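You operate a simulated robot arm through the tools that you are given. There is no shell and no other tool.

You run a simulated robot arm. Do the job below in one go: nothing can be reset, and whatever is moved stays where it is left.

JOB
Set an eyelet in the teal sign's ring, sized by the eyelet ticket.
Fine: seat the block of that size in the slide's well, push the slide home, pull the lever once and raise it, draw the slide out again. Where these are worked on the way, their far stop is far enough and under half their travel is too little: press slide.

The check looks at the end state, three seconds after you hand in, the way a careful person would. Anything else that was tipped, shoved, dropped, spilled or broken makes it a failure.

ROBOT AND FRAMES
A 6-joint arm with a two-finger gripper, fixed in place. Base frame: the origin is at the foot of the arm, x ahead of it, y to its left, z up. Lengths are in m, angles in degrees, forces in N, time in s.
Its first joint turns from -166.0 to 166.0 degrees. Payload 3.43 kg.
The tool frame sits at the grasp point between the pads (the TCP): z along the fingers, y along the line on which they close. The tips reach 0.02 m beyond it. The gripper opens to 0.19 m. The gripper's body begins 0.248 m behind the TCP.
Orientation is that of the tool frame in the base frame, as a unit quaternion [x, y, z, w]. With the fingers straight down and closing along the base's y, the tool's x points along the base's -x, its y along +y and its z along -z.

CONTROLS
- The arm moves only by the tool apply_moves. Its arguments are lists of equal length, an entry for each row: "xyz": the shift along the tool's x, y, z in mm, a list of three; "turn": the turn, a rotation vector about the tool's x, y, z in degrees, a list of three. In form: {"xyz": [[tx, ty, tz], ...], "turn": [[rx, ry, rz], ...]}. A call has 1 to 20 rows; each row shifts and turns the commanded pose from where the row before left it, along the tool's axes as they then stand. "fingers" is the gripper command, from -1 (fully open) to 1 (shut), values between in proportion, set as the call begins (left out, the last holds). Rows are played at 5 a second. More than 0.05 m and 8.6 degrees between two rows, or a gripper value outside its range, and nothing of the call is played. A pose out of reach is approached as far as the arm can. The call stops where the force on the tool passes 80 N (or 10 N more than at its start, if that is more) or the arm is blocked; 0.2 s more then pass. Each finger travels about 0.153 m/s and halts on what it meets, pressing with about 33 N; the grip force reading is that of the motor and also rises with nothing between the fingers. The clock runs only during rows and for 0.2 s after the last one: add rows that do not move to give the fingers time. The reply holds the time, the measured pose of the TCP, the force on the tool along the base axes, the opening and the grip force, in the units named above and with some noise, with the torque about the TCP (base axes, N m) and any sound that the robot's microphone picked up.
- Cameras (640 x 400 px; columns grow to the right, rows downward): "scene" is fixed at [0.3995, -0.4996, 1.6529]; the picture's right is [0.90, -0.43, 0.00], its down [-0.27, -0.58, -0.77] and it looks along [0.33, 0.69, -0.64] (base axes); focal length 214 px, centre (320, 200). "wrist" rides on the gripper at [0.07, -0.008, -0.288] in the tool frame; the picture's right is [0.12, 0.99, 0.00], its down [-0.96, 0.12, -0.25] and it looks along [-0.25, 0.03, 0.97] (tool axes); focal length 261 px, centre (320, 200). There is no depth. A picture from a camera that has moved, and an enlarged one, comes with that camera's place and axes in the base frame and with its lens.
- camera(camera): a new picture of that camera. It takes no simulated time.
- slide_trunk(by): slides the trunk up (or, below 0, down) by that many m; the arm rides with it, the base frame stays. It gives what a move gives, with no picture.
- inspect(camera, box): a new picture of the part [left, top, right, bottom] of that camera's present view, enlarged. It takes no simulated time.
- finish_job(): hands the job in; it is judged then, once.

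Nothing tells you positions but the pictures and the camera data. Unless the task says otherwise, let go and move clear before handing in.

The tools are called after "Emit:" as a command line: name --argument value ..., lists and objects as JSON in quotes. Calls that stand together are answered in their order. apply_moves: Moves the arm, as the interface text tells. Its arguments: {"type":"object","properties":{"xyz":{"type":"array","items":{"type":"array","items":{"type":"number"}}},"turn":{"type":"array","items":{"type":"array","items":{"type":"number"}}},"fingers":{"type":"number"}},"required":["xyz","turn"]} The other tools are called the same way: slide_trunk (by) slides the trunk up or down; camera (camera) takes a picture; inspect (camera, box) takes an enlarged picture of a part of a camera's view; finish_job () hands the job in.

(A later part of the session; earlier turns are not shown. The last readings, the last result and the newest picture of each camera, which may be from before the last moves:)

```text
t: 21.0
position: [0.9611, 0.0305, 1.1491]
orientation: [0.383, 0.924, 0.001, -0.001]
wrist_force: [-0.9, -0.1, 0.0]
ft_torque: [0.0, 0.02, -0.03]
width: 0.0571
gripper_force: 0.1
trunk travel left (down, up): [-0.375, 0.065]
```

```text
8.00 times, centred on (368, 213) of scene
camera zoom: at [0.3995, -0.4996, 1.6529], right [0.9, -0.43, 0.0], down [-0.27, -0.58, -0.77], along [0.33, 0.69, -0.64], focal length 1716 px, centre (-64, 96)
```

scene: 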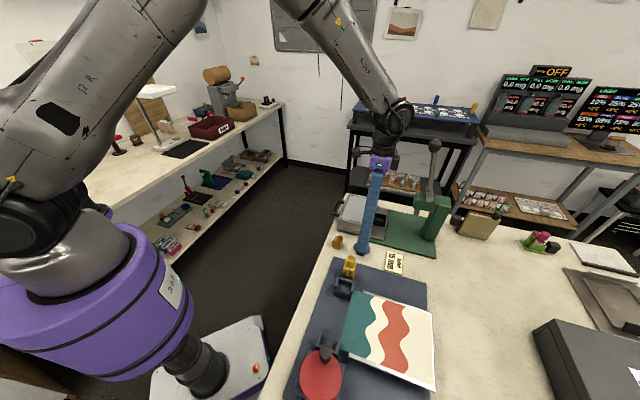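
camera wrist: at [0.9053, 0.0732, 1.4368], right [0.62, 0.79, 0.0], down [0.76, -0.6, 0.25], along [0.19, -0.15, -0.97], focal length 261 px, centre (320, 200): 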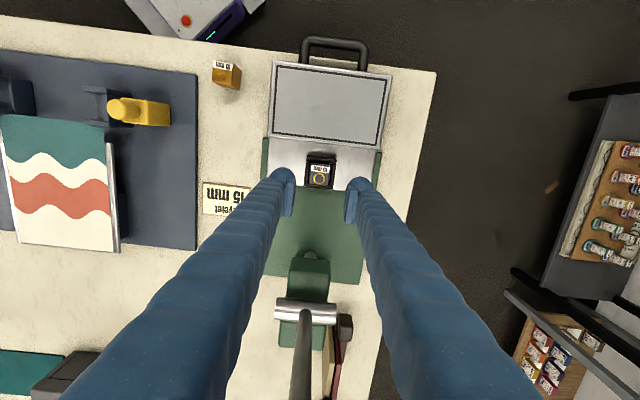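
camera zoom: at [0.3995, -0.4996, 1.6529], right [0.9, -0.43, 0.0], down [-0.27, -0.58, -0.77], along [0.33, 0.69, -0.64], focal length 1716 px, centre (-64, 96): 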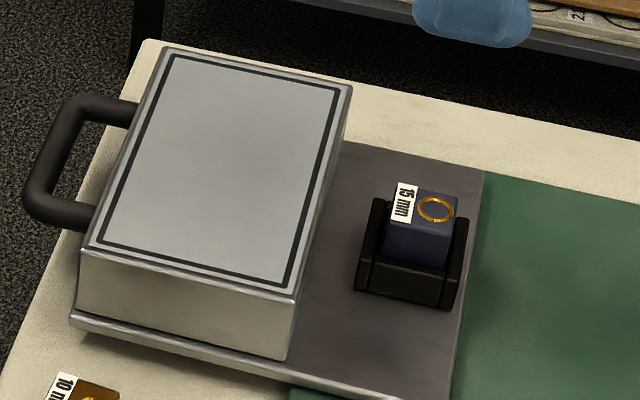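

The 15 mm block is seated upright in the well. Next is the teal sign: I'll travel back over it and turn the tool so the fingers will close across its knob.

Emit:
apply_moves --xyz '[[9.03, -46.7, -4.4], [9.03, -46.7, -4.4], [9.03, -46.7, -4.4], [9.03, -46.7, -4.4], [9.03, -46.7, -4.4], [9.03, -46.7, -4.4], [9.03, -46.7, -4.4], [9.03, -46.7, -4.4], [9.03, -46.7, -4.4], [9.03, -46.7, -4.4], [9.03, -46.7, -4.4], [9.03, -46.7, -4.4], [9.03, -46.7, -4.4], [9.03, -46.7, -4.4], [9.03, -46.7, -4.4], [9.03, -46.7, -4.4], [9.03, -46.7, -4.4], [9.03, -46.7, -4.4]]' --turn '[[0, 0, 0], [0, 0, 0], [0, 0, 0], [0, 0, 0], [0, 0, 0], [0, 0, 0], [0, 0, 0], [0, 0, 0], [0, 0, 0], [0, 0, 0], [0, 0, 0], [0, 0, 0], [0, 0, 0], [0, 0, 0], [0, 0, 0], [0, 0, 0], [0, 0, 0], [0, 0, 0]]'

Emit:
apply_moves --xyz '[[0, 0, 0], [0, 0, 0], [0, 0, 0], [0, 0, 0], [0, 0, 0], [0, 0, 0], [0, 0, 0], [0, 0, 0], [0, 0, 0], [0, 0, 0], [0, 0, 0], [0, 0, 0], [0, 0, 0]]' --turn '[[0, 0, -8], [0, 0, -8], [0, 0, -8], [0, 0, -8], [0, 0, -8], [0, 0, -8], [0, 0, -8], [0, 0, -8], [0, 0, -8], [0, 0, -8], [0, 0, -8], [0, 0, -8], [0, 0, 0]]'

Emit:
camera --camera "wrist"

Emit:
camera --camera "scene"

```text
t: 24.8
position: [0.2496, -0.4503, 1.2292]
orientation: [0.382, 0.924, 0.001, 0.0]
wrist_force: [0.5, -1.5, 0.2]
ft_torque: [0.06, -0.1, 0.02]
width: 0.057
gripper_force: 0.1
trunk travel left (down, up): [-0.375, 0.065]
```

```text
t: 27.6
position: [0.2521, -0.4515, 1.2279]
orientation: [-0.431, 0.902, 0.001, 0.0]
wrist_force: [0.3, -0.5, -0.7]
ft_torque: [0.0, -0.03, 0.02]
width: 0.0572
gripper_force: 0.0
trunk travel left (down, up): [-0.375, 0.065]
```

```text
taken
camera wrist: at [0.2131, -0.5116, 1.5161], right [-0.85, 0.53, 0.0], down [0.51, 0.82, 0.25], along [0.13, 0.21, -0.97], focal length 261 px, centre (320, 200)
```

wrist: 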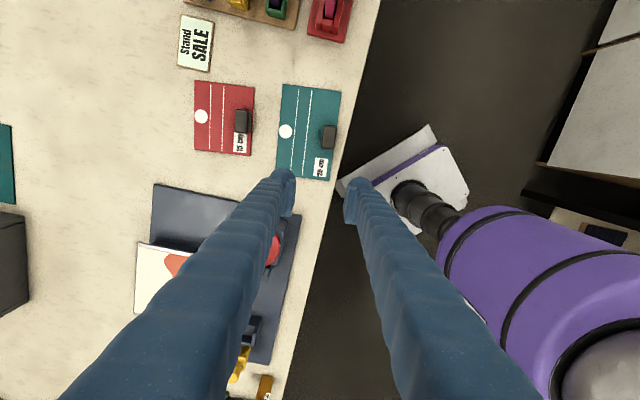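

```text
taken
```

scene: 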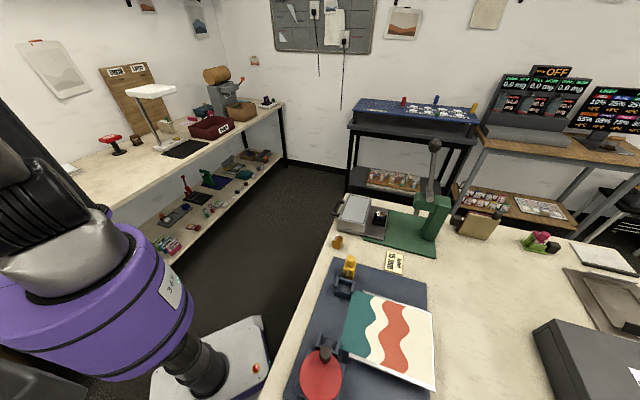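

Emit:
inspect --camera "wrist" --box '[260, 70, 360, 190]'

Emit:
inspect --camera "wrist" --box '[180, 70, 280, 160]'

```text
3.33 times, centred on (310, 130) of wrist
camera zoom: at [0.2131, -0.5116, 1.5161], right [-0.85, 0.53, 0.0], down [0.51, 0.82, 0.25], along [0.13, 0.21, -0.97], focal length 869 px, centre (353, 433)
```

zoom: 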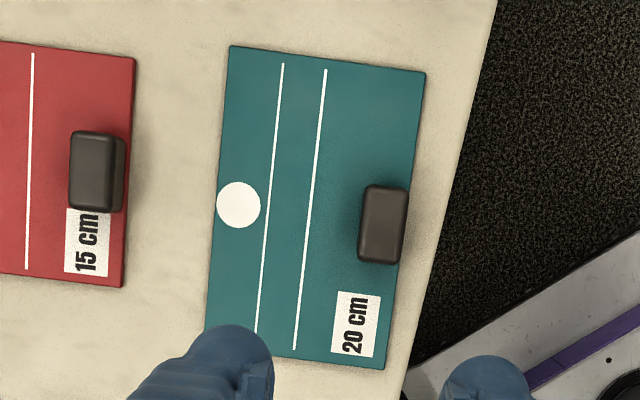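

```text
4.44 times, centred on (230, 115) of wrist
camera zoom: at [0.2131, -0.5116, 1.5161], right [-0.85, 0.53, 0.0], down [0.51, 0.82, 0.25], along [0.13, 0.21, -0.97], focal length 1158 px, centre (720, 578)
```

zoom: 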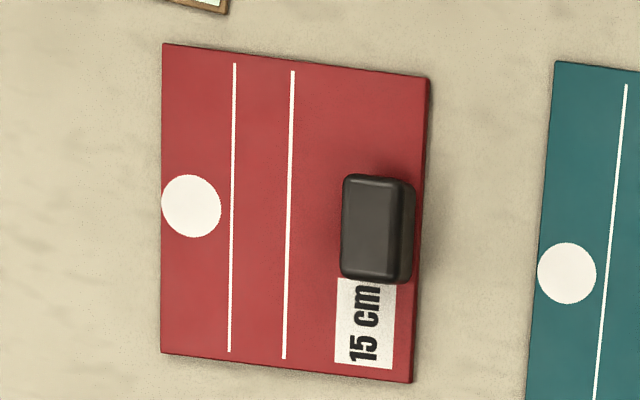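

The sign lies at about 51°. Its knob (about 27 × 48 mm) is centred near (0.200, -0.495), about 98 mm from the white ring spot along the short side. I'll move above the knob and check.

Emit:
apply_moves --xyz '[[10.8, 2.1, 34], [10.8, 2.1, 34], [10.8, 2.1, 34], [10.8, 2.1, 34], [10.8, 2.1, 34], [10.8, 2.1, 34], [0, 0, 0]]' --turn '[[0, 0, 0], [0, 0, 0], [0, 0, 0], [0, 0, 0], [0, 0, 0], [0, 0, 0], [0, 0, 0]]' --fingers 0.35

Emit:
camera --camera "wrist"

Emit:
inspect --camera "wrist" --box '[240, 100, 400, 220]'

```text
t: 29.2
position: [0.1992, -0.4947, 1.0257]
orientation: [-0.43, 0.903, 0.0, 0.001]
wrist_force: [0.1, 0.2, 0.5]
ft_torque: [0.02, -0.01, 0.01]
width: 0.0617
gripper_force: 0.0
trunk travel left (down, up): [-0.375, 0.065]
```

```text
taken
camera wrist: at [0.1619, -0.5546, 1.3126], right [-0.85, 0.53, 0.0], down [0.52, 0.82, 0.25], along [0.13, 0.21, -0.97], focal length 261 px, centre (320, 200)
```

wrist: 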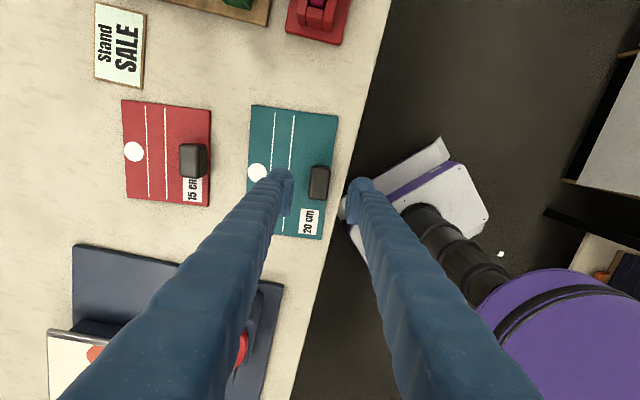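

```text
3.33 times, centred on (320, 160) of wrist
camera zoom: at [0.1619, -0.5546, 1.3126], right [-0.85, 0.53, 0.0], down [0.52, 0.82, 0.25], along [0.13, 0.21, -0.97], focal length 869 px, centre (320, 333)
```

zoom: 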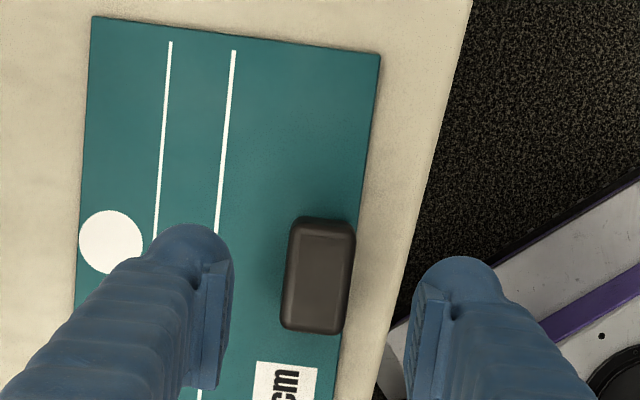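

The TCP is centred on the knob to within about 2 mm. I'll lower to just above grasp height and check.

Emit:
apply_moves --xyz '[[-1, 0, 20], [-1, 0, 20], [0, 0, 20], [0, 0, 20], [0, 0, 0]]' --turn '[[0, 0, 0], [0, 0, 0], [0, 0, 0], [0, 0, 0], [0, 0, 0]]'

Emit:
inspect --camera "wrist" --box '[240, 120, 400, 240]'

```text
t: 30.4
position: [0.2027, -0.4926, 0.946]
orientation: [-0.43, 0.903, 0.0, 0.0]
wrist_force: [0.2, 0.4, 0.1]
ft_torque: [0.02, -0.02, 0.01]
width: 0.0615
gripper_force: 0.1
trunk travel left (down, up): [-0.375, 0.065]
```

```text
3.33 times, centred on (320, 180) of wrist
camera zoom: at [0.1649, -0.5531, 1.233], right [-0.85, 0.53, 0.0], down [0.52, 0.82, 0.25], along [0.13, 0.21, -0.97], focal length 869 px, centre (320, 267)
```

zoom: 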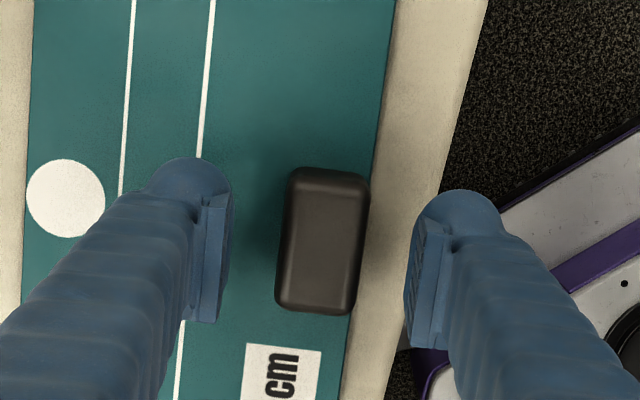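

Well centred. I'll go 15 mm lower, with the tips about 5 mm above the card, and close on the knob.

Emit:
apply_moves --xyz '[[0, 0, 5], [0, 0, 5], [0, 0, 5], [0, 0, 0]]' --turn '[[0, 0, 0], [0, 0, 0], [0, 0, 0], [0, 0, 0]]'

Emit:
apply_moves --xyz '[[0, 0, 0], [0, 0, 0], [0, 0, 0], [0, 0, 0]]' --turn '[[0, 0, 0], [0, 0, 0], [0, 0, 0], [0, 0, 0]]' --fingers 1

Emit:
inspect --camera "wrist" --box '[240, 120, 400, 240]'

```text
t: 31.4
position: [0.2028, -0.4927, 0.9295]
orientation: [-0.43, 0.903, 0.0, 0.001]
wrist_force: [-0.3, -0.5, 0.2]
ft_torque: [-0.01, 0.0, -0.03]
width: 0.0616
gripper_force: 0.0
trunk travel left (down, up): [-0.375, 0.065]
```

```text
t: 32.4
position: [0.2029, -0.4919, 0.9287]
orientation: [-0.43, 0.903, 0.0, -0.001]
wrist_force: [0.5, 0.5, 0.1]
ft_torque: [0.02, 0.0, -0.02]
width: 0.0283
gripper_force: 32.1
trunk travel left (down, up): [-0.375, 0.065]
```

```text
3.33 times, centred on (320, 180) of wrist
camera zoom: at [0.1646, -0.553, 1.2171], right [-0.85, 0.53, 0.0], down [0.52, 0.82, 0.25], along [0.13, 0.21, -0.97], focal length 869 px, centre (320, 267)
```

zoom: 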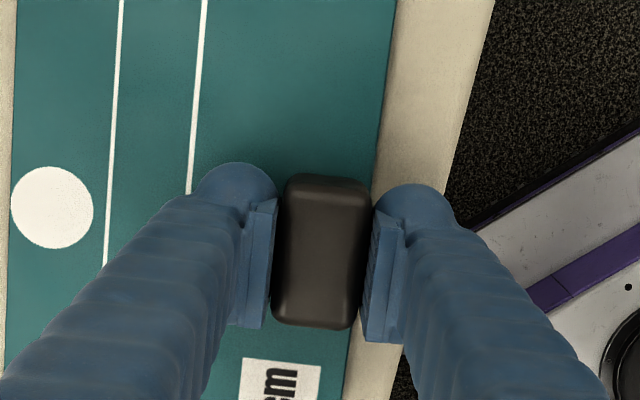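

The knob is gripped at 28.3 mm. I'll lift the sign and check that it hangs level.

Emit:
apply_moves --xyz '[[0, 0, -5], [0, 0, -10], [0, 0, -20], [0, 0, -25], [0, 0, -25], [0, 0, -25], [0, 0, 0]]' --turn '[[0, 0, 0], [0, 0, 0], [0, 0, 0], [0, 0, 0], [0, 0, 0], [0, 0, 0], [0, 0, 0]]'

Emit:
camera --camera "wrist"

Emit:
inspect --camera "wrist" --box '[180, 80, 420, 260]'

```text
t: 34.0
position: [0.2013, -0.4945, 1.0395]
orientation: [-0.43, 0.903, 0.0, 0.0]
wrist_force: [-0.2, -0.3, -1.6]
ft_torque: [0.03, 0.02, 0.02]
width: 0.0285
gripper_force: 33.1
trunk travel left (down, up): [-0.375, 0.065]
```

```text
taken
camera wrist: at [0.1635, -0.5535, 1.3273], right [-0.85, 0.53, 0.0], down [0.52, 0.82, 0.25], along [0.13, 0.21, -0.97], focal length 261 px, centre (320, 200)
```

wrist: 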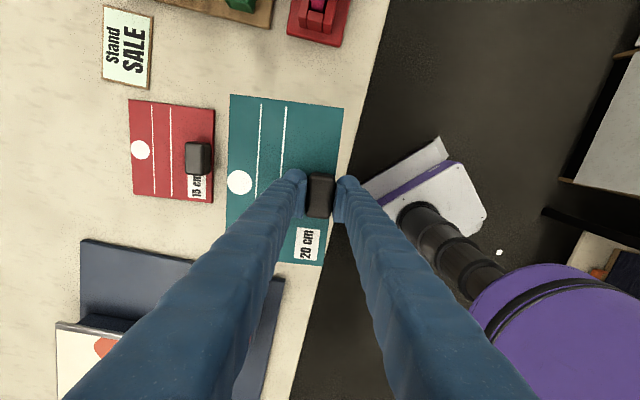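

```text
2.22 times, centred on (300, 170) of wrist
camera zoom: at [0.1635, -0.5535, 1.3273], right [-0.85, 0.53, 0.0], down [0.52, 0.82, 0.25], along [0.13, 0.21, -0.97], focal length 579 px, centre (364, 267)
```

zoom: 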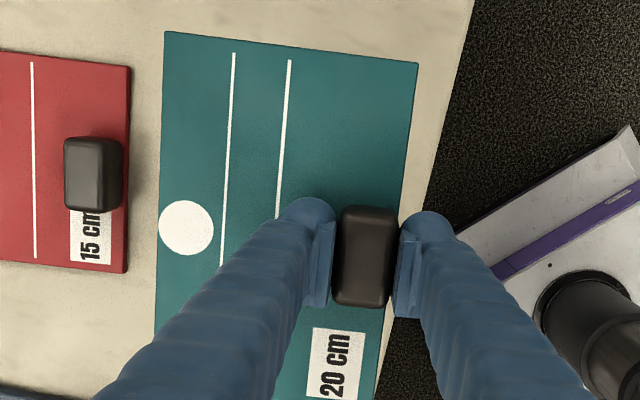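

The sign hangs level, with its ring 97 mm from the TCP along tool -y. I'll raise it well clear, turn about 6° to square with the press, and carry it towards the bed.

Emit:
apply_moves --xyz '[[0, 0, -30], [0, 0, -40], [0, 0, -40], [0, 0, -40], [0, 0, -10], [0, 0, 0]]' --turn '[[0, 0, 1.5], [0, 0, 1.5], [0, 0, 1.5], [0, 0, 1.6], [0, 0, 0], [0, 0, 0]]'

Emit:
apply_moves --xyz '[[-20, -1.7, 0], [-35, -3, 0], [-43, -3.6, 0], [-43, -3.6, 0], [-43, -3.6, 0], [-43, -3.6, 0], [-43, -3.6, 0], [-43, -3.6, 0], [-43, -3.6, 0], [-43, -3.6, 0], [-43, -3.6, 0], [-43, -3.6, 0], [-43, -3.6, 0], [-43, -3.6, 0], [-43, -3.6, 0], [-43, -3.6, 0], [-43, -3.6, 0], [-43, -3.6, 0], [-35, -3, 0], [-20, -1.7, 0]]' --turn '[[0, 0, 0], [0, 0, 0], [0, 0, 0], [0, 0, 0], [0, 0, 0], [0, 0, 0], [0, 0, 0], [0, 0, 0], [0, 0, 0], [0, 0, 0], [0, 0, 0], [0, 0, 0], [0, 0, 0], [0, 0, 0], [0, 0, 0], [0, 0, 0], [0, 0, 0], [0, 0, 0], [0, 0, 0], [0, 0, 0]]'

Emit:
camera --camera "wrist"

Emit:
camera --camera "scene"

```text
t: 35.4
position: [0.2011, -0.4923, 1.1998]
orientation: [-0.382, 0.924, 0.0, 0.0]
wrist_force: [0.1, 0.3, -1.3]
ft_torque: [0.05, 0.0, 0.03]
width: 0.0285
gripper_force: 32.8
trunk travel left (down, up): [-0.375, 0.065]
```

```text
t: 39.6
position: [0.8167, 0.0219, 1.1978]
orientation: [-0.382, 0.924, 0.001, -0.001]
wrist_force: [0.9, -1.2, -1.3]
ft_torque: [0.02, 0.04, -0.02]
width: 0.0286
gripper_force: 32.8
trunk travel left (down, up): [-0.375, 0.065]
```

```text
taken
camera wrist: at [0.7725, -0.0327, 1.4864], right [-0.79, 0.62, 0.0], down [0.6, 0.76, 0.25], along [0.15, 0.19, -0.97], focal length 261 px, centre (320, 200)
```

wrist: 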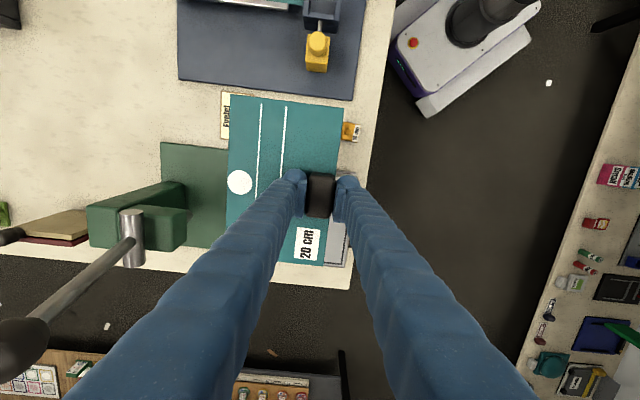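

```text
taken
```

scene: 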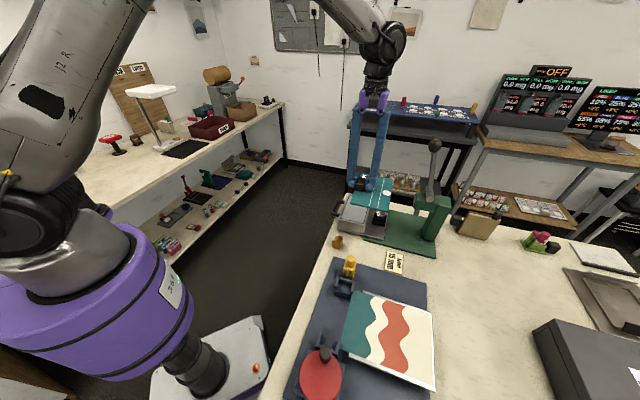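

The sign is almost over the bed. I'll finish the horizontal move and then lower until it hovers about 30 mm above.

Emit:
apply_moves --xyz '[[-21.6, -1.3, 0], [-21.6, -1.3, 0], [-21.6, -1.3, 0], [-21.6, -1.3, 0], [-21.6, -1.4, 0], [0, 0, 28], [0, 0, 28], [0, 0, 28], [0, 0, 28], [0, 0, 28], [0, 0, 25], [0, 0, 0]]' --turn '[[0, 0, 0], [0, 0, 0], [0, 0, 0], [0, 0, 0], [0, 0, 0], [0, 0, 0], [0, 0, 0], [0, 0, 0], [0, 0, 0], [0, 0, 0], [0, 0, 0], [0, 0, 0]]'

Emit:
camera --camera "wrist"

Emit:
inspect --camera "wrist" --box '[140, 80, 400, 280]'

Emit:
inspect --camera "scene" --box '[320, 170, 440, 250]'

```text
t: 42.2
position: [0.8958, 0.0946, 1.0359]
orientation: [-0.383, 0.924, 0.0, 0.001]
wrist_force: [-1.0, -0.1, -0.2]
ft_torque: [0.06, 0.02, -0.01]
width: 0.0288
gripper_force: 32.9
trunk travel left (down, up): [-0.375, 0.065]
```

```text
taken
camera wrist: at [0.8518, 0.0385, 1.3242], right [-0.79, 0.62, 0.0], down [0.6, 0.76, 0.25], along [0.15, 0.19, -0.97], focal length 261 px, centre (320, 200)
```

wrist: 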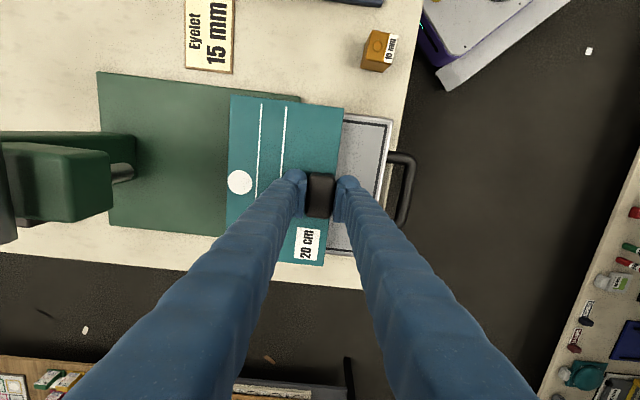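

```text
2.00 times, centred on (270, 180) of wrist
camera zoom: at [0.8518, 0.0385, 1.3242], right [-0.79, 0.62, 0.0], down [0.6, 0.76, 0.25], along [0.15, 0.19, -0.97], focal length 521 px, centre (420, 240)
```

zoom: 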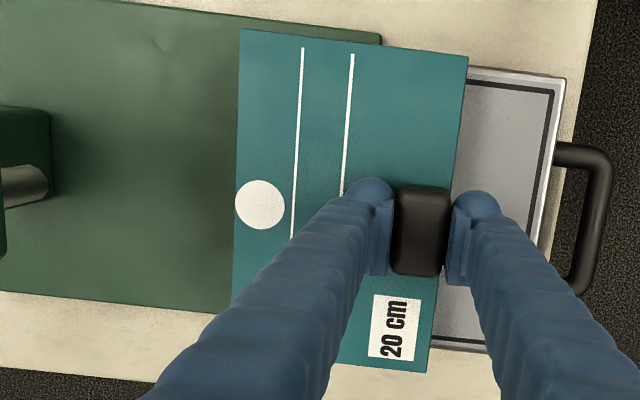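

```text
5.00 times, centred on (380, 210) of scene
camera zoom: at [0.3995, -0.4996, 1.6529], right [0.9, -0.43, 0.0], down [-0.27, -0.58, -0.77], along [0.33, 0.69, -0.64], focal length 1072 px, centre (20, 150)
```

zoom: 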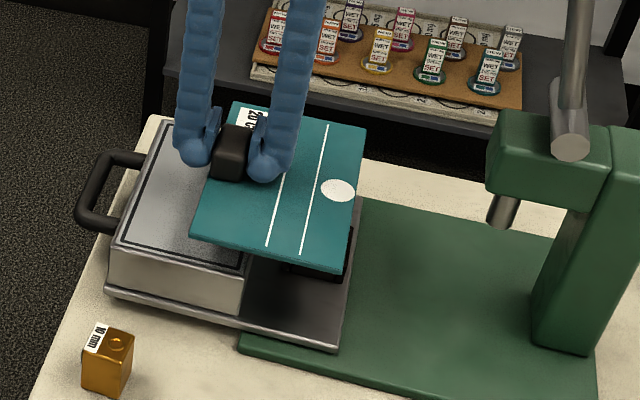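

The sign's ring is within about 2 mm of the block's ring in plan. I'll nudge 1 mm and lower it, slowing down near contact.

Emit:
apply_moves --xyz '[[-1, -1, 8], [0, 0, 8], [0, 0, 8], [0, 0, 4], [0, 0, 0]]' --turn '[[0, 0, 0], [0, 0, 0], [0, 0, 0], [0, 0, 0], [0, 0, 0]]'

Emit:
inspect --camera "scene" --box '[340, 180, 404, 228]'

```text
t: 43.4
position: [0.8967, 0.0951, 1.0062]
orientation: [-0.382, 0.924, 0.0, 0.0]
wrist_force: [0.3, 0.3, 0.5]
ft_torque: [0.04, 0.06, -0.01]
width: 0.0286
gripper_force: 33.5
trunk travel left (down, up): [-0.375, 0.065]
```

```text
8.33 times, centred on (372, 204) of scene
camera zoom: at [0.3995, -0.4996, 1.6529], right [0.9, -0.43, 0.0], down [-0.27, -0.58, -0.77], along [0.33, 0.69, -0.64], focal length 1787 px, centre (-113, 167)
```

zoom: 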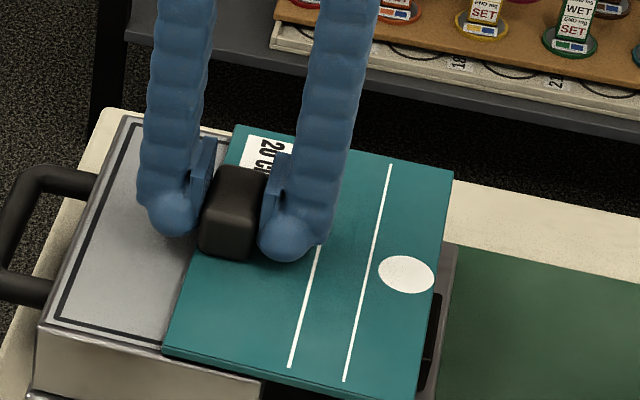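

Emit:
apply_moves --xyz '[[0, 0, 2], [0, 0, 2], [0, 0, 0]]' --turn '[[0, 0, 0], [0, 0, 0], [0, 0, 0]]'

Emit:
inspect --camera "scene" --box '[340, 180, 404, 228]'

```text
t: 44.2
position: [0.8976, 0.0939, 1.0027]
orientation: [-0.382, 0.924, 0.0, 0.0]
wrist_force: [-1.4, -1.2, 8.3]
ft_torque: [-0.16, 0.17, -0.05]
width: 0.0287
gripper_force: 32.8
trunk travel left (down, up): [-0.375, 0.065]
```

```text
8.33 times, centred on (372, 204) of scene
camera zoom: at [0.3995, -0.4996, 1.6529], right [0.9, -0.43, 0.0], down [-0.27, -0.58, -0.77], along [0.33, 0.69, -0.64], focal length 1787 px, centre (-113, 167)
```

zoom: 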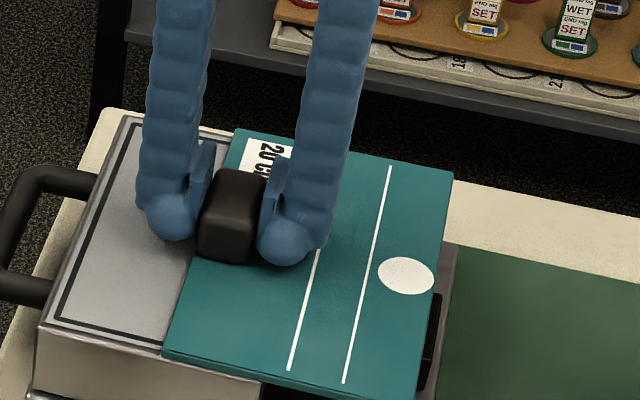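

The sign is touching the bed (about 10 N, contact directly under the knob). I'll release the knob and look.

Emit:
apply_moves --xyz '[[0, 0, 0], [0, 0, 0], [0, 0, 0]]' --turn '[[0, 0, 0], [0, 0, 0], [0, 0, 0]]' --fingers 0.45

Emit:
inspect --camera "scene" --box '[340, 180, 404, 228]'

Emit:
inspect --camera "wrist" --box '[140, 80, 400, 280]'

```text
t: 45.0
position: [0.8964, 0.0949, 1.0035]
orientation: [-0.382, 0.924, 0.001, 0.0]
wrist_force: [0.6, 0.5, 0.2]
ft_torque: [-0.01, -0.02, -0.01]
width: 0.0523
gripper_force: 0.0
trunk travel left (down, up): [-0.375, 0.065]
```

```text
8.33 times, centred on (372, 204) of scene
camera zoom: at [0.3995, -0.4996, 1.6529], right [0.9, -0.43, 0.0], down [-0.27, -0.58, -0.77], along [0.33, 0.69, -0.64], focal length 1787 px, centre (-113, 167)
```

zoom: 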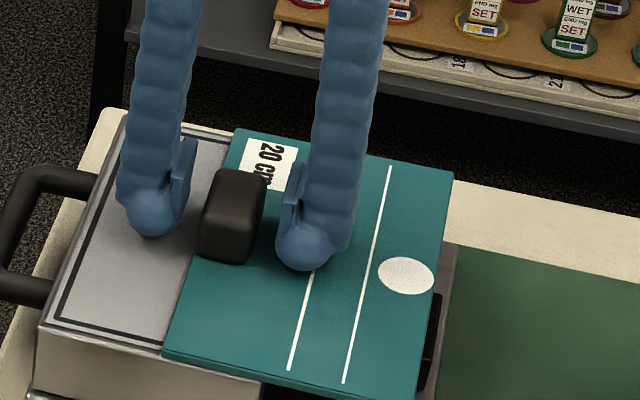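

```text
2.00 times, centred on (270, 180) of wrist
camera zoom: at [0.8531, 0.0401, 1.2895], right [-0.79, 0.62, 0.0], down [0.6, 0.76, 0.25], along [0.15, 0.19, -0.97], focal length 521 px, centre (420, 240)
```

zoom: 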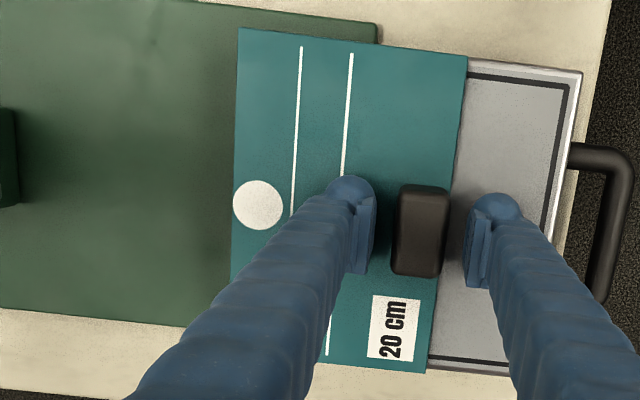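

The sign rests flat across the bed and block, with its ring above the block's ring. I'll raise clear and move over the slide's handle for a look.

Emit:
apply_moves --xyz '[[0, 0, -5], [0, 0, -10], [0, 0, -20], [0, 0, -30], [0, 0, -35], [0, 25, 0], [0.5, 30, 0], [0.5, 30, 0], [0.5, 30, 0], [0.5, 13, 0], [0, 0, 0]]' --turn '[[0, 0, 0], [0, 0, 0], [0, 0, 0], [0, 0, 0], [0, 0, 0], [0, 0, 0], [0, 0, 0], [0, 0, 0], [0, 0, 0], [0, 0, 0], [0, 0, 0]]'

Emit:
camera --camera "wrist"

Emit:
inspect --camera "wrist" --box '[200, 90, 400, 240]'

Emit:
inspect --camera "scene" --box '[320, 150, 440, 240]'

```text
t: 47.4
position: [0.806, 0.1853, 1.1007]
orientation: [-0.382, 0.924, 0.0, 0.0]
wrist_force: [-0.1, -0.2, -0.7]
ft_torque: [0.01, -0.04, -0.01]
width: 0.0523
gripper_force: 0.1
trunk travel left (down, up): [-0.375, 0.065]
```

```text
taken
camera wrist: at [0.7621, 0.1298, 1.3895], right [-0.79, 0.62, 0.0], down [0.6, 0.76, 0.25], along [0.15, 0.19, -0.97], focal length 261 px, centre (320, 200)
```

wrist: 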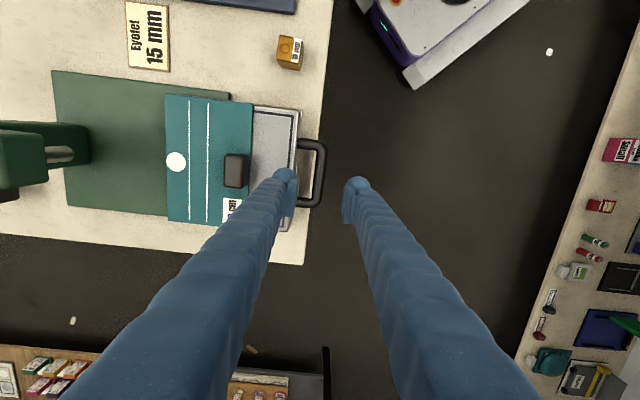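

```text
2.67 times, centred on (300, 165) of wrist
camera zoom: at [0.7621, 0.1298, 1.3895], right [-0.79, 0.62, 0.0], down [0.6, 0.76, 0.25], along [0.15, 0.19, -0.97], focal length 695 px, centre (373, 293)
```

zoom: 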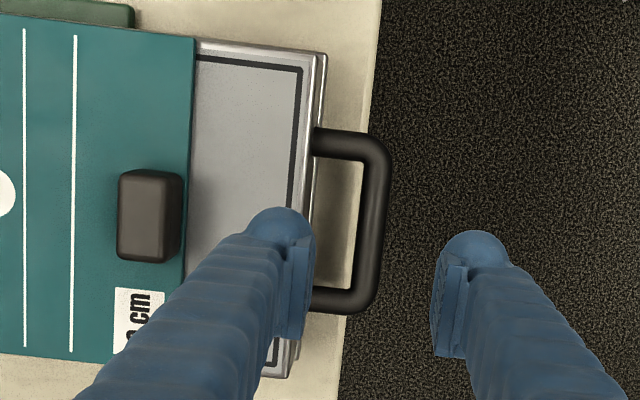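

```text
4.44 times, centred on (380, 195) of scene
camera zoom: at [0.3995, -0.4996, 1.6529], right [0.9, -0.43, 0.0], down [-0.27, -0.58, -0.77], along [0.33, 0.69, -0.64], focal length 953 px, centre (53, 222)
```

zoom: 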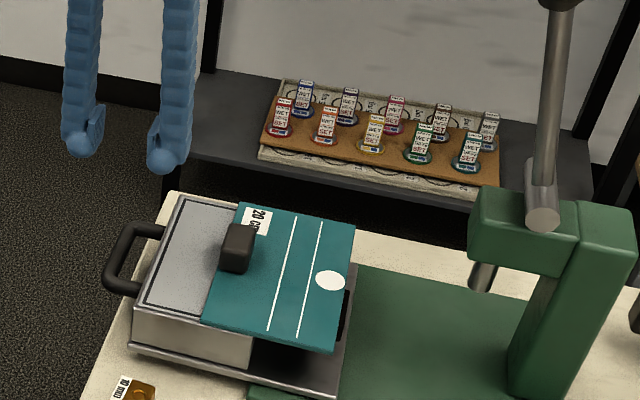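

The handle bar is right below the TCP, about 18 mm thick, with a roughly 33 mm gap between it and the bed. I'll narrow the opening to 30 mm, shift slightly so one finger enters the loop, and lower to just above it.

Emit:
apply_moves --xyz '[[2, 1, 20], [2, 1, 25], [0, 0, 25], [0, 0, 25], [0, 0, 0]]' --turn '[[0, 0, 0], [0, 0, 0], [0, 0, 0], [0, 0, 0], [0, 0, 0]]' --fingers 0.684

Emit:
inspect --camera "wrist" --box '[240, 120, 400, 240]'

Emit:
inspect --camera "scene" --box '[320, 170, 400, 230]'

```text
t: 48.6
position: [0.8016, 0.1831, 1.0096]
orientation: [-0.382, 0.924, 0.0, -0.001]
wrist_force: [-0.9, -0.6, -0.3]
ft_torque: [-0.01, -0.03, 0.02]
width: 0.0299
gripper_force: 0.0
trunk travel left (down, up): [-0.375, 0.065]
```

```text
3.33 times, centred on (320, 180) of wrist
camera zoom: at [0.7573, 0.127, 1.2965], right [-0.79, 0.62, 0.0], down [0.6, 0.76, 0.25], along [0.15, 0.19, -0.97], focal length 869 px, centre (320, 267)
```

zoom: 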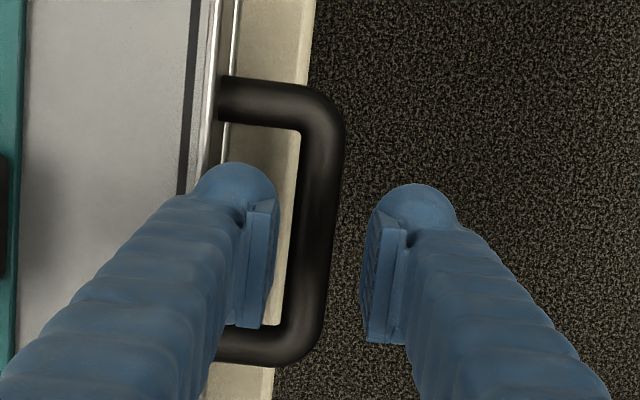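

```text
6.67 times, centred on (360, 200) of scene
camera zoom: at [0.3995, -0.4996, 1.6529], right [0.9, -0.43, 0.0], down [-0.27, -0.58, -0.77], along [0.33, 0.69, -0.64], focal length 1430 px, centre (53, 200)
```

zoom: 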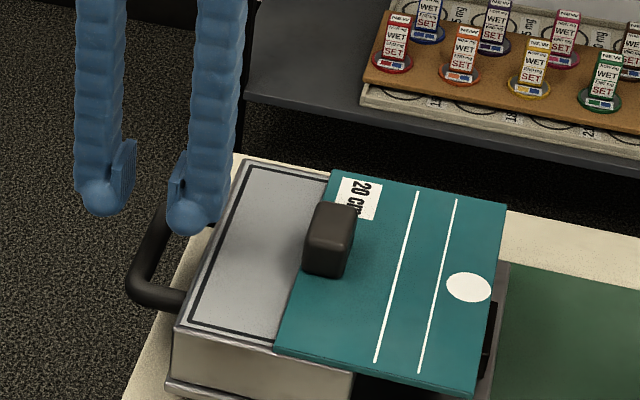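

The inner finger fits the slot, but closer to the bed than I'd like. I'll shift 2.5 mm outward and lower in small steps, watching the force.

Emit:
apply_moves --xyz '[[0, 2.5, 4], [0, 0, 5], [0, 0, 5], [0, 0, 5], [0, 0, 5], [0, 0, 0]]' --turn '[[0, 0, 0], [0, 0, 0], [0, 0, 0], [0, 0, 0], [0, 0, 0], [0, 0, 0]]'

Emit:
inspect --camera "wrist" --box '[240, 120, 400, 240]'

Emit:
inspect --camera "scene" --box '[320, 170, 400, 230]'

```text
t: 50.0
position: [0.8003, 0.184, 0.9827]
orientation: [-0.382, 0.924, 0.0, 0.0]
wrist_force: [0.2, 0.3, -0.1]
ft_torque: [-0.01, -0.01, 0.03]
width: 0.03
gripper_force: 0.0
trunk travel left (down, up): [-0.375, 0.065]
```

```text
3.33 times, centred on (320, 180) of wrist
camera zoom: at [0.7556, 0.1285, 1.2706], right [-0.79, 0.62, 0.0], down [0.6, 0.76, 0.25], along [0.15, 0.19, -0.97], focal length 869 px, centre (320, 267)
```

zoom: 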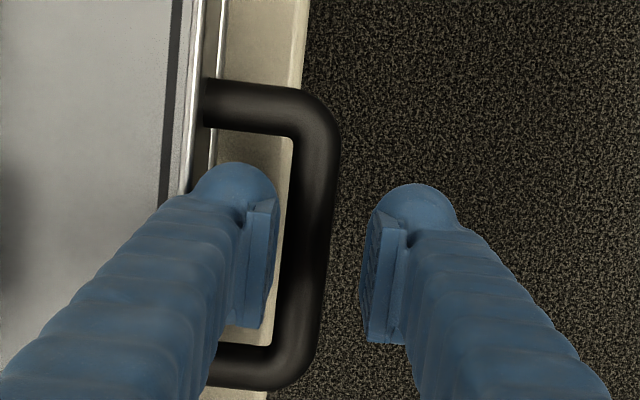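

```text
6.67 times, centred on (360, 200) of scene
camera zoom: at [0.3995, -0.4996, 1.6529], right [0.9, -0.43, 0.0], down [-0.27, -0.58, -0.77], along [0.33, 0.69, -0.64], focal length 1430 px, centre (53, 200)
```

zoom: 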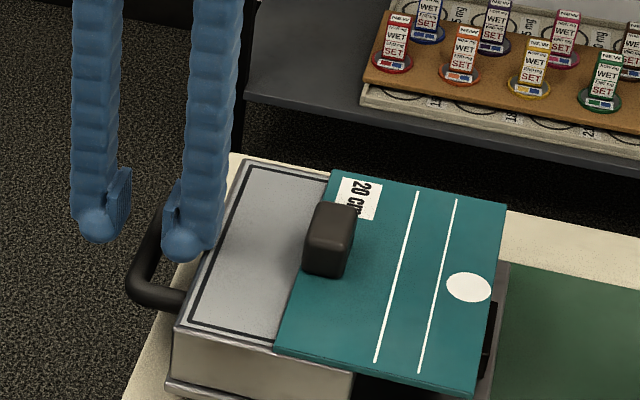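

No contact so far, and there's clearance on both sides. I'll continue down to grasp height.

Emit:
apply_moves --xyz '[[0, 0, 5], [0, 0, 5], [0, 0, 5], [0, 0, 5], [0, 0, 5], [0, 0, 5], [0, 0, 0]]' --turn '[[0, 0, 0], [0, 0, 0], [0, 0, 0], [0, 0, 0], [0, 0, 0], [0, 0, 0], [0, 0, 0]]'

Emit:
inspect --camera "wrist" --box '[240, 120, 400, 240]'

Emit:
inspect --camera "scene" --box '[320, 170, 400, 230]'

```text
t: 51.6
position: [0.7982, 0.1861, 0.9534]
orientation: [-0.382, 0.924, 0.0, 0.0]
wrist_force: [-0.1, 0.2, -0.3]
ft_torque: [0.01, -0.01, -0.02]
width: 0.0301
gripper_force: 0.1
trunk travel left (down, up): [-0.375, 0.065]
```

```text
3.33 times, centred on (320, 180) of wrist
camera zoom: at [0.7558, 0.1291, 1.2412], right [-0.79, 0.62, 0.0], down [0.6, 0.76, 0.25], along [0.15, 0.19, -0.97], focal length 869 px, centre (320, 267)
```

zoom: 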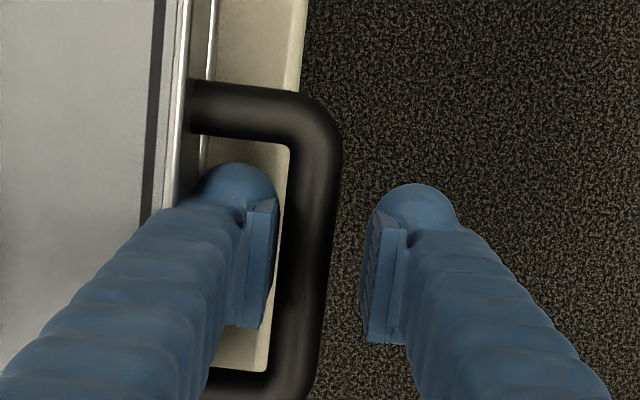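

```text
6.67 times, centred on (360, 200) of scene
camera zoom: at [0.3995, -0.4996, 1.6529], right [0.9, -0.43, 0.0], down [-0.27, -0.58, -0.77], along [0.33, 0.69, -0.64], focal length 1430 px, centre (53, 200)
```

zoom: 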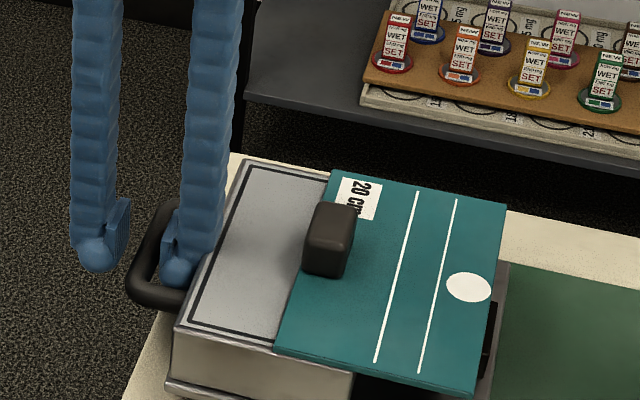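

The inner finger is inside the loop and the outer one is outside the bar. I'll close on the bar.

Emit:
apply_moves --xyz '[[0, 0, 2], [0, 0, 0], [0, 0, 0], [0, 0, 0]]' --turn '[[0, 0, 0], [0, 0, 0], [0, 0, 0], [0, 0, 0]]' --fingers 1

Emit:
inspect --camera "wrist" --box '[240, 120, 400, 240]'

Emit:
inspect --camera "scene" --box '[320, 150, 440, 240]'

```text
t: 52.6
position: [0.8038, 0.181, 0.9514]
orientation: [-0.381, 0.924, 0.0, 0.001]
wrist_force: [41.0, -39.0, 1.8]
ft_torque: [-0.06, -0.22, 1.19]
width: 0.0152
gripper_force: 45.0
trunk travel left (down, up): [-0.375, 0.065]
```

```text
3.33 times, centred on (320, 180) of wrist
camera zoom: at [0.7592, 0.1251, 1.2388], right [-0.79, 0.62, 0.0], down [0.6, 0.76, 0.25], along [0.15, 0.2, -0.97], focal length 869 px, centre (320, 267)
```

zoom: 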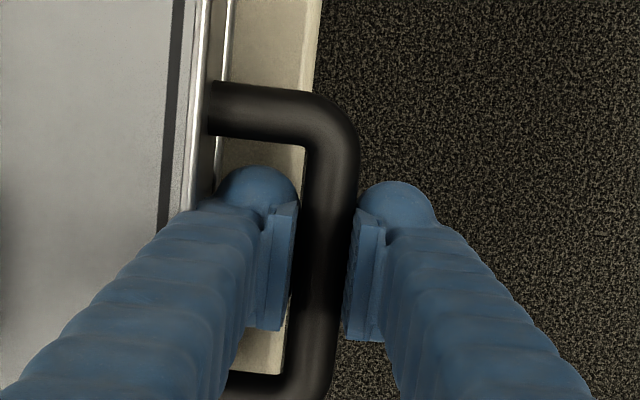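

```text
4.44 times, centred on (380, 195) of scene
camera zoom: at [0.3995, -0.4996, 1.6529], right [0.9, -0.43, 0.0], down [-0.27, -0.58, -0.77], along [0.33, 0.69, -0.64], focal length 953 px, centre (53, 222)
```

zoom: 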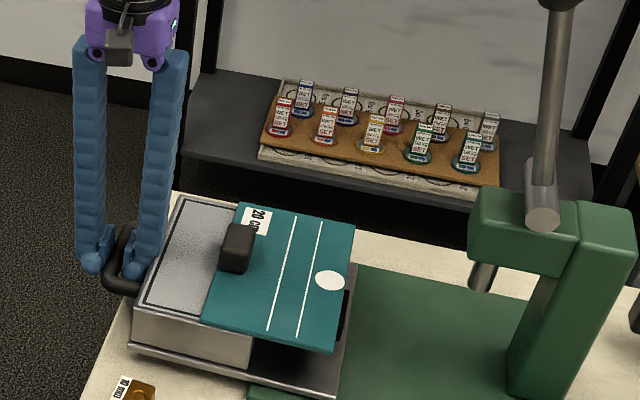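

The grip closed on the bar, pulling against the slide's outer stop, so pushing in will relieve that load. I'll push the slide gently towards the press.

Emit:
apply_moves --xyz '[[0, -3, 0], [0, -4, 0], [0, -4, 0], [0, -4, 0], [0, -4, 0], [0, -4, 0], [0, -4, 0], [0, 0, 0]]' --turn '[[0, 0, 0], [0, 0, 0], [0, 0, 0], [0, 0, 0], [0, 0, 0], [0, 0, 0], [0, 0, 0], [0, 0, 0]]'

Emit:
inspect --camera "scene" --box '[320, 150, 440, 240]'

```text
t: 54.4
position: [0.8185, 0.1669, 0.9497]
orientation: [-0.381, 0.925, 0.001, -0.001]
wrist_force: [7.8, 11.0, -5.9]
ft_torque: [-0.28, 0.22, 1.5]
width: 0.0142
gripper_force: 44.8
trunk travel left (down, up): [-0.375, 0.065]
```

```text
4.44 times, centred on (380, 195) of scene
camera zoom: at [0.3995, -0.4996, 1.6529], right [0.9, -0.43, 0.0], down [-0.27, -0.58, -0.77], along [0.33, 0.69, -0.64], focal length 953 px, centre (53, 222)
```

zoom: 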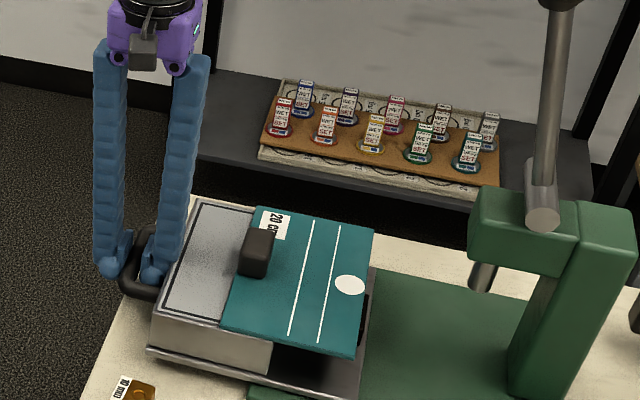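

The slide and sign move together smoothly with little force. I'll trim the small side load and keep pushing.

Emit:
apply_moves --xyz '[[-0.7, -4, 0], [-0.7, -5, 0], [0, -5, 0], [0, -5, 0], [0, -5, 0], [0, -5, 0], [0, -5, 0], [0, -5, 0], [0, -5, 0], [0, -5, 0], [0, -5, 0], [0, -4, 0], [0, 0, 0]]' --turn '[[0, 0, -0.4], [0, 0, -0.4], [0, 0, 0], [0, 0, 0], [0, 0, 0], [0, 0, 0], [0, 0, 0], [0, 0, 0], [0, 0, 0], [0, 0, 0], [0, 0, 0], [0, 0, 0], [0, 0, 0]]'

Emit:
inspect --camera "scene" --box '[340, 150, 460, 240]'

Emit:
camera --camera "wrist"

```text
t: 57.2
position: [0.8609, 0.1245, 0.9495]
orientation: [-0.388, 0.922, 0.0, -0.001]
wrist_force: [-19.5, -19.4, -27.6]
ft_torque: [0.07, -0.15, 0.57]
width: 0.0141
gripper_force: 45.2
trunk travel left (down, up): [-0.375, 0.065]
```

```text
4.44 times, centred on (400, 195) of scene
camera zoom: at [0.3995, -0.4996, 1.6529], right [0.9, -0.43, 0.0], down [-0.27, -0.58, -0.77], along [0.33, 0.69, -0.64], focal length 953 px, centre (-36, 222)
```

zoom: 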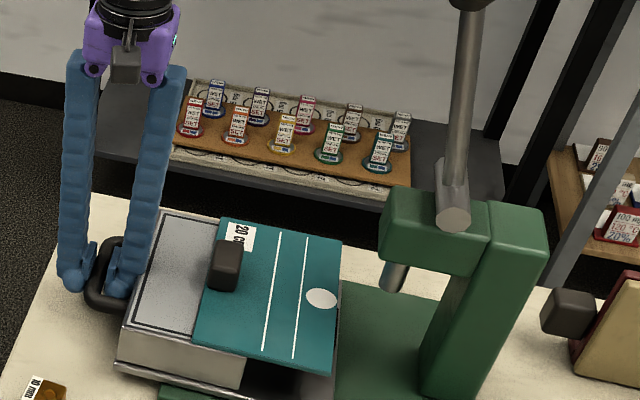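

```text
taken
camera wrist: at [0.8179, 0.0682, 1.2377], right [-0.79, 0.61, 0.0], down [0.59, 0.77, 0.25], along [0.15, 0.2, -0.97], focal length 261 px, centre (320, 200)
```

wrist: 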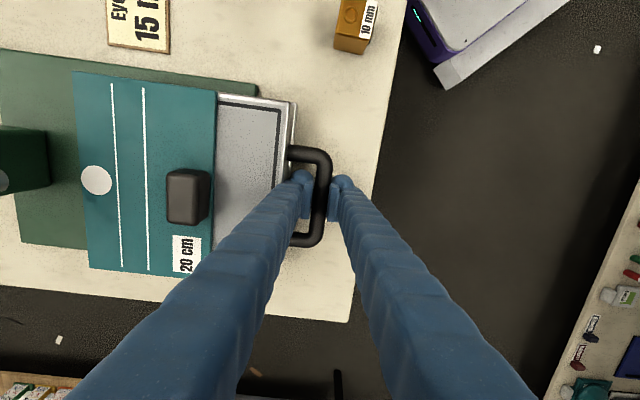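

Side and vertical loads have built up from the tight grip. I'll loosen the fingers so the bar is just captured, then go on pushing.

Emit:
apply_moves --xyz '[[0.4, 0, 0.5], [0.3, 0, 0.5], [0, 0, 0]]' --turn '[[0, 0, 0], [0, 0, 0], [0, 0, 0]]' --fingers 0.81

Emit:
inspect --camera "wrist" --box '[240, 120, 400, 240]'

```text
t: 58.0
position: [0.8622, 0.1259, 0.9502]
orientation: [-0.388, 0.922, 0.0, 0.0]
wrist_force: [1.1, -1.6, -1.0]
ft_torque: [-0.05, -0.02, 0.01]
width: 0.0189
gripper_force: 0.9
trunk travel left (down, up): [-0.375, 0.065]
```

```text
3.33 times, centred on (320, 180) of wrist
camera zoom: at [0.8181, 0.07, 1.2383], right [-0.79, 0.61, 0.0], down [0.59, 0.77, 0.25], along [0.15, 0.2, -0.97], focal length 869 px, centre (320, 267)
```

zoom: 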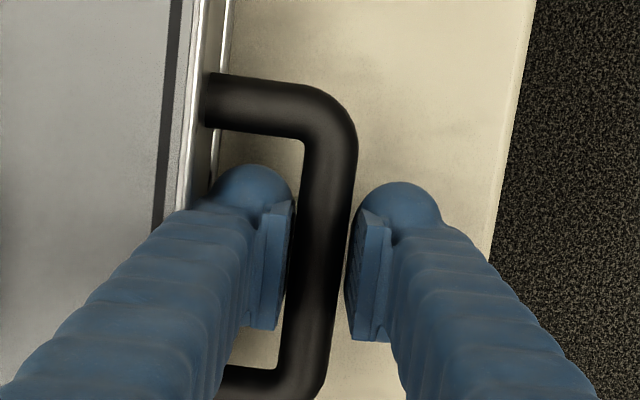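

The forces are now near zero and the slide has moved about 80 mm. I'll keep pushing with the bar loosely captured.

Emit:
apply_moves --xyz '[[0, -4, 0], [0, -5, 0], [0, -5, 0], [0, -5, 0], [0, -5, 0], [0, -5, 0], [0, -5, 0], [0, -4, 0], [0, 0, 0]]' --turn '[[0, 0, 0], [0, 0, 0], [0, 0, 0], [0, 0, 0], [0, 0, 0], [0, 0, 0], [0, 0, 0], [0, 0, 0], [0, 0, 0]]'

Emit:
inspect --camera "scene" --box '[340, 150, 460, 240]'

Emit:
camera --camera "wrist"

```text
t: 60.0
position: [0.8882, 0.099, 0.9504]
orientation: [-0.388, 0.922, -0.001, 0.0]
wrist_force: [-1.2, 1.1, -0.5]
ft_torque: [-0.01, -0.01, 0.04]
width: 0.0173
gripper_force: 0.0
trunk travel left (down, up): [-0.375, 0.065]
```

```text
4.44 times, centred on (400, 195) of scene
camera zoom: at [0.3995, -0.4996, 1.6529], right [0.9, -0.43, 0.0], down [-0.27, -0.58, -0.77], along [0.33, 0.69, -0.64], focal length 953 px, centre (-36, 222)
```

zoom: 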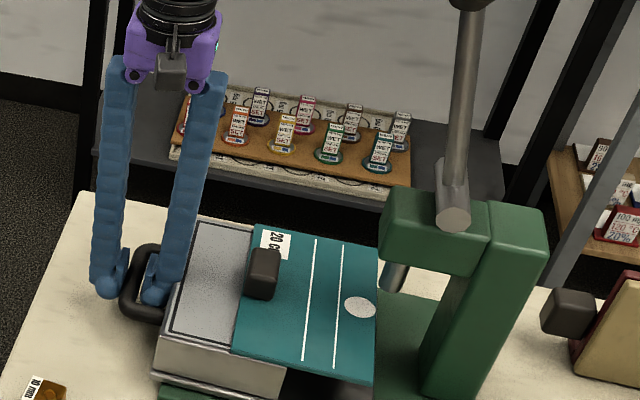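

```text
taken
camera wrist: at [0.8448, 0.043, 1.2378], right [-0.79, 0.61, 0.0], down [0.59, 0.77, 0.25], along [0.15, 0.2, -0.97], focal length 261 px, centre (320, 200)
```

wrist: 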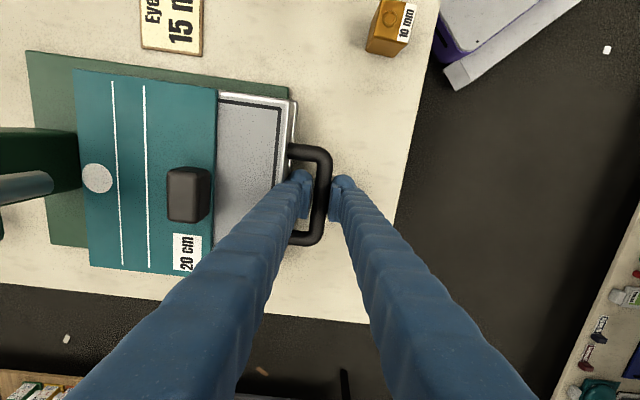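

Emit:
apply_moves --xyz '[[0, -4, 0], [0, -4, 0], [0, -4, 0], [0, -3, 0], [0, 0, 0]]' --turn '[[0, 0, 0], [0, 0, 0], [0, 0, 0], [0, 0, 0], [0, 0, 0]]'

Emit:
inspect --camera "scene" --box '[360, 170, 440, 240]'

Emit:
camera --camera "wrist"

```text
t: 61.2
position: [0.899, 0.0871, 0.9488]
orientation: [-0.389, 0.921, 0.0, 0.001]
wrist_force: [-1.0, 1.0, 1.0]
ft_torque: [-0.07, -0.05, -0.01]
width: 0.0173
gripper_force: 0.0
trunk travel left (down, up): [-0.375, 0.065]
```

```text
5.71 times, centred on (400, 205) of scene
camera zoom: at [0.3995, -0.4996, 1.6529], right [0.9, -0.43, 0.0], down [-0.27, -0.58, -0.77], along [0.33, 0.69, -0.64], focal length 1226 px, centre (-137, 171)
```

zoom: 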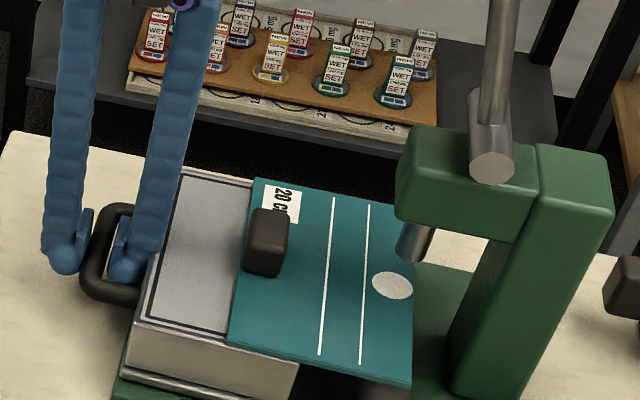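

```text
taken
camera wrist: at [0.8554, 0.0318, 1.238], right [-0.79, 0.61, 0.0], down [0.59, 0.77, 0.25], along [0.15, 0.2, -0.97], focal length 261 px, centre (320, 200)
```

wrist: 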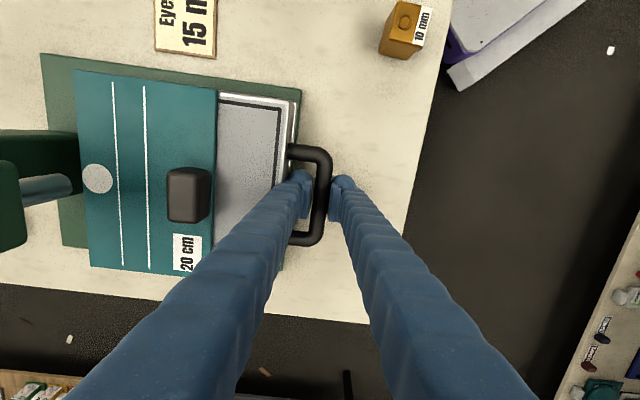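

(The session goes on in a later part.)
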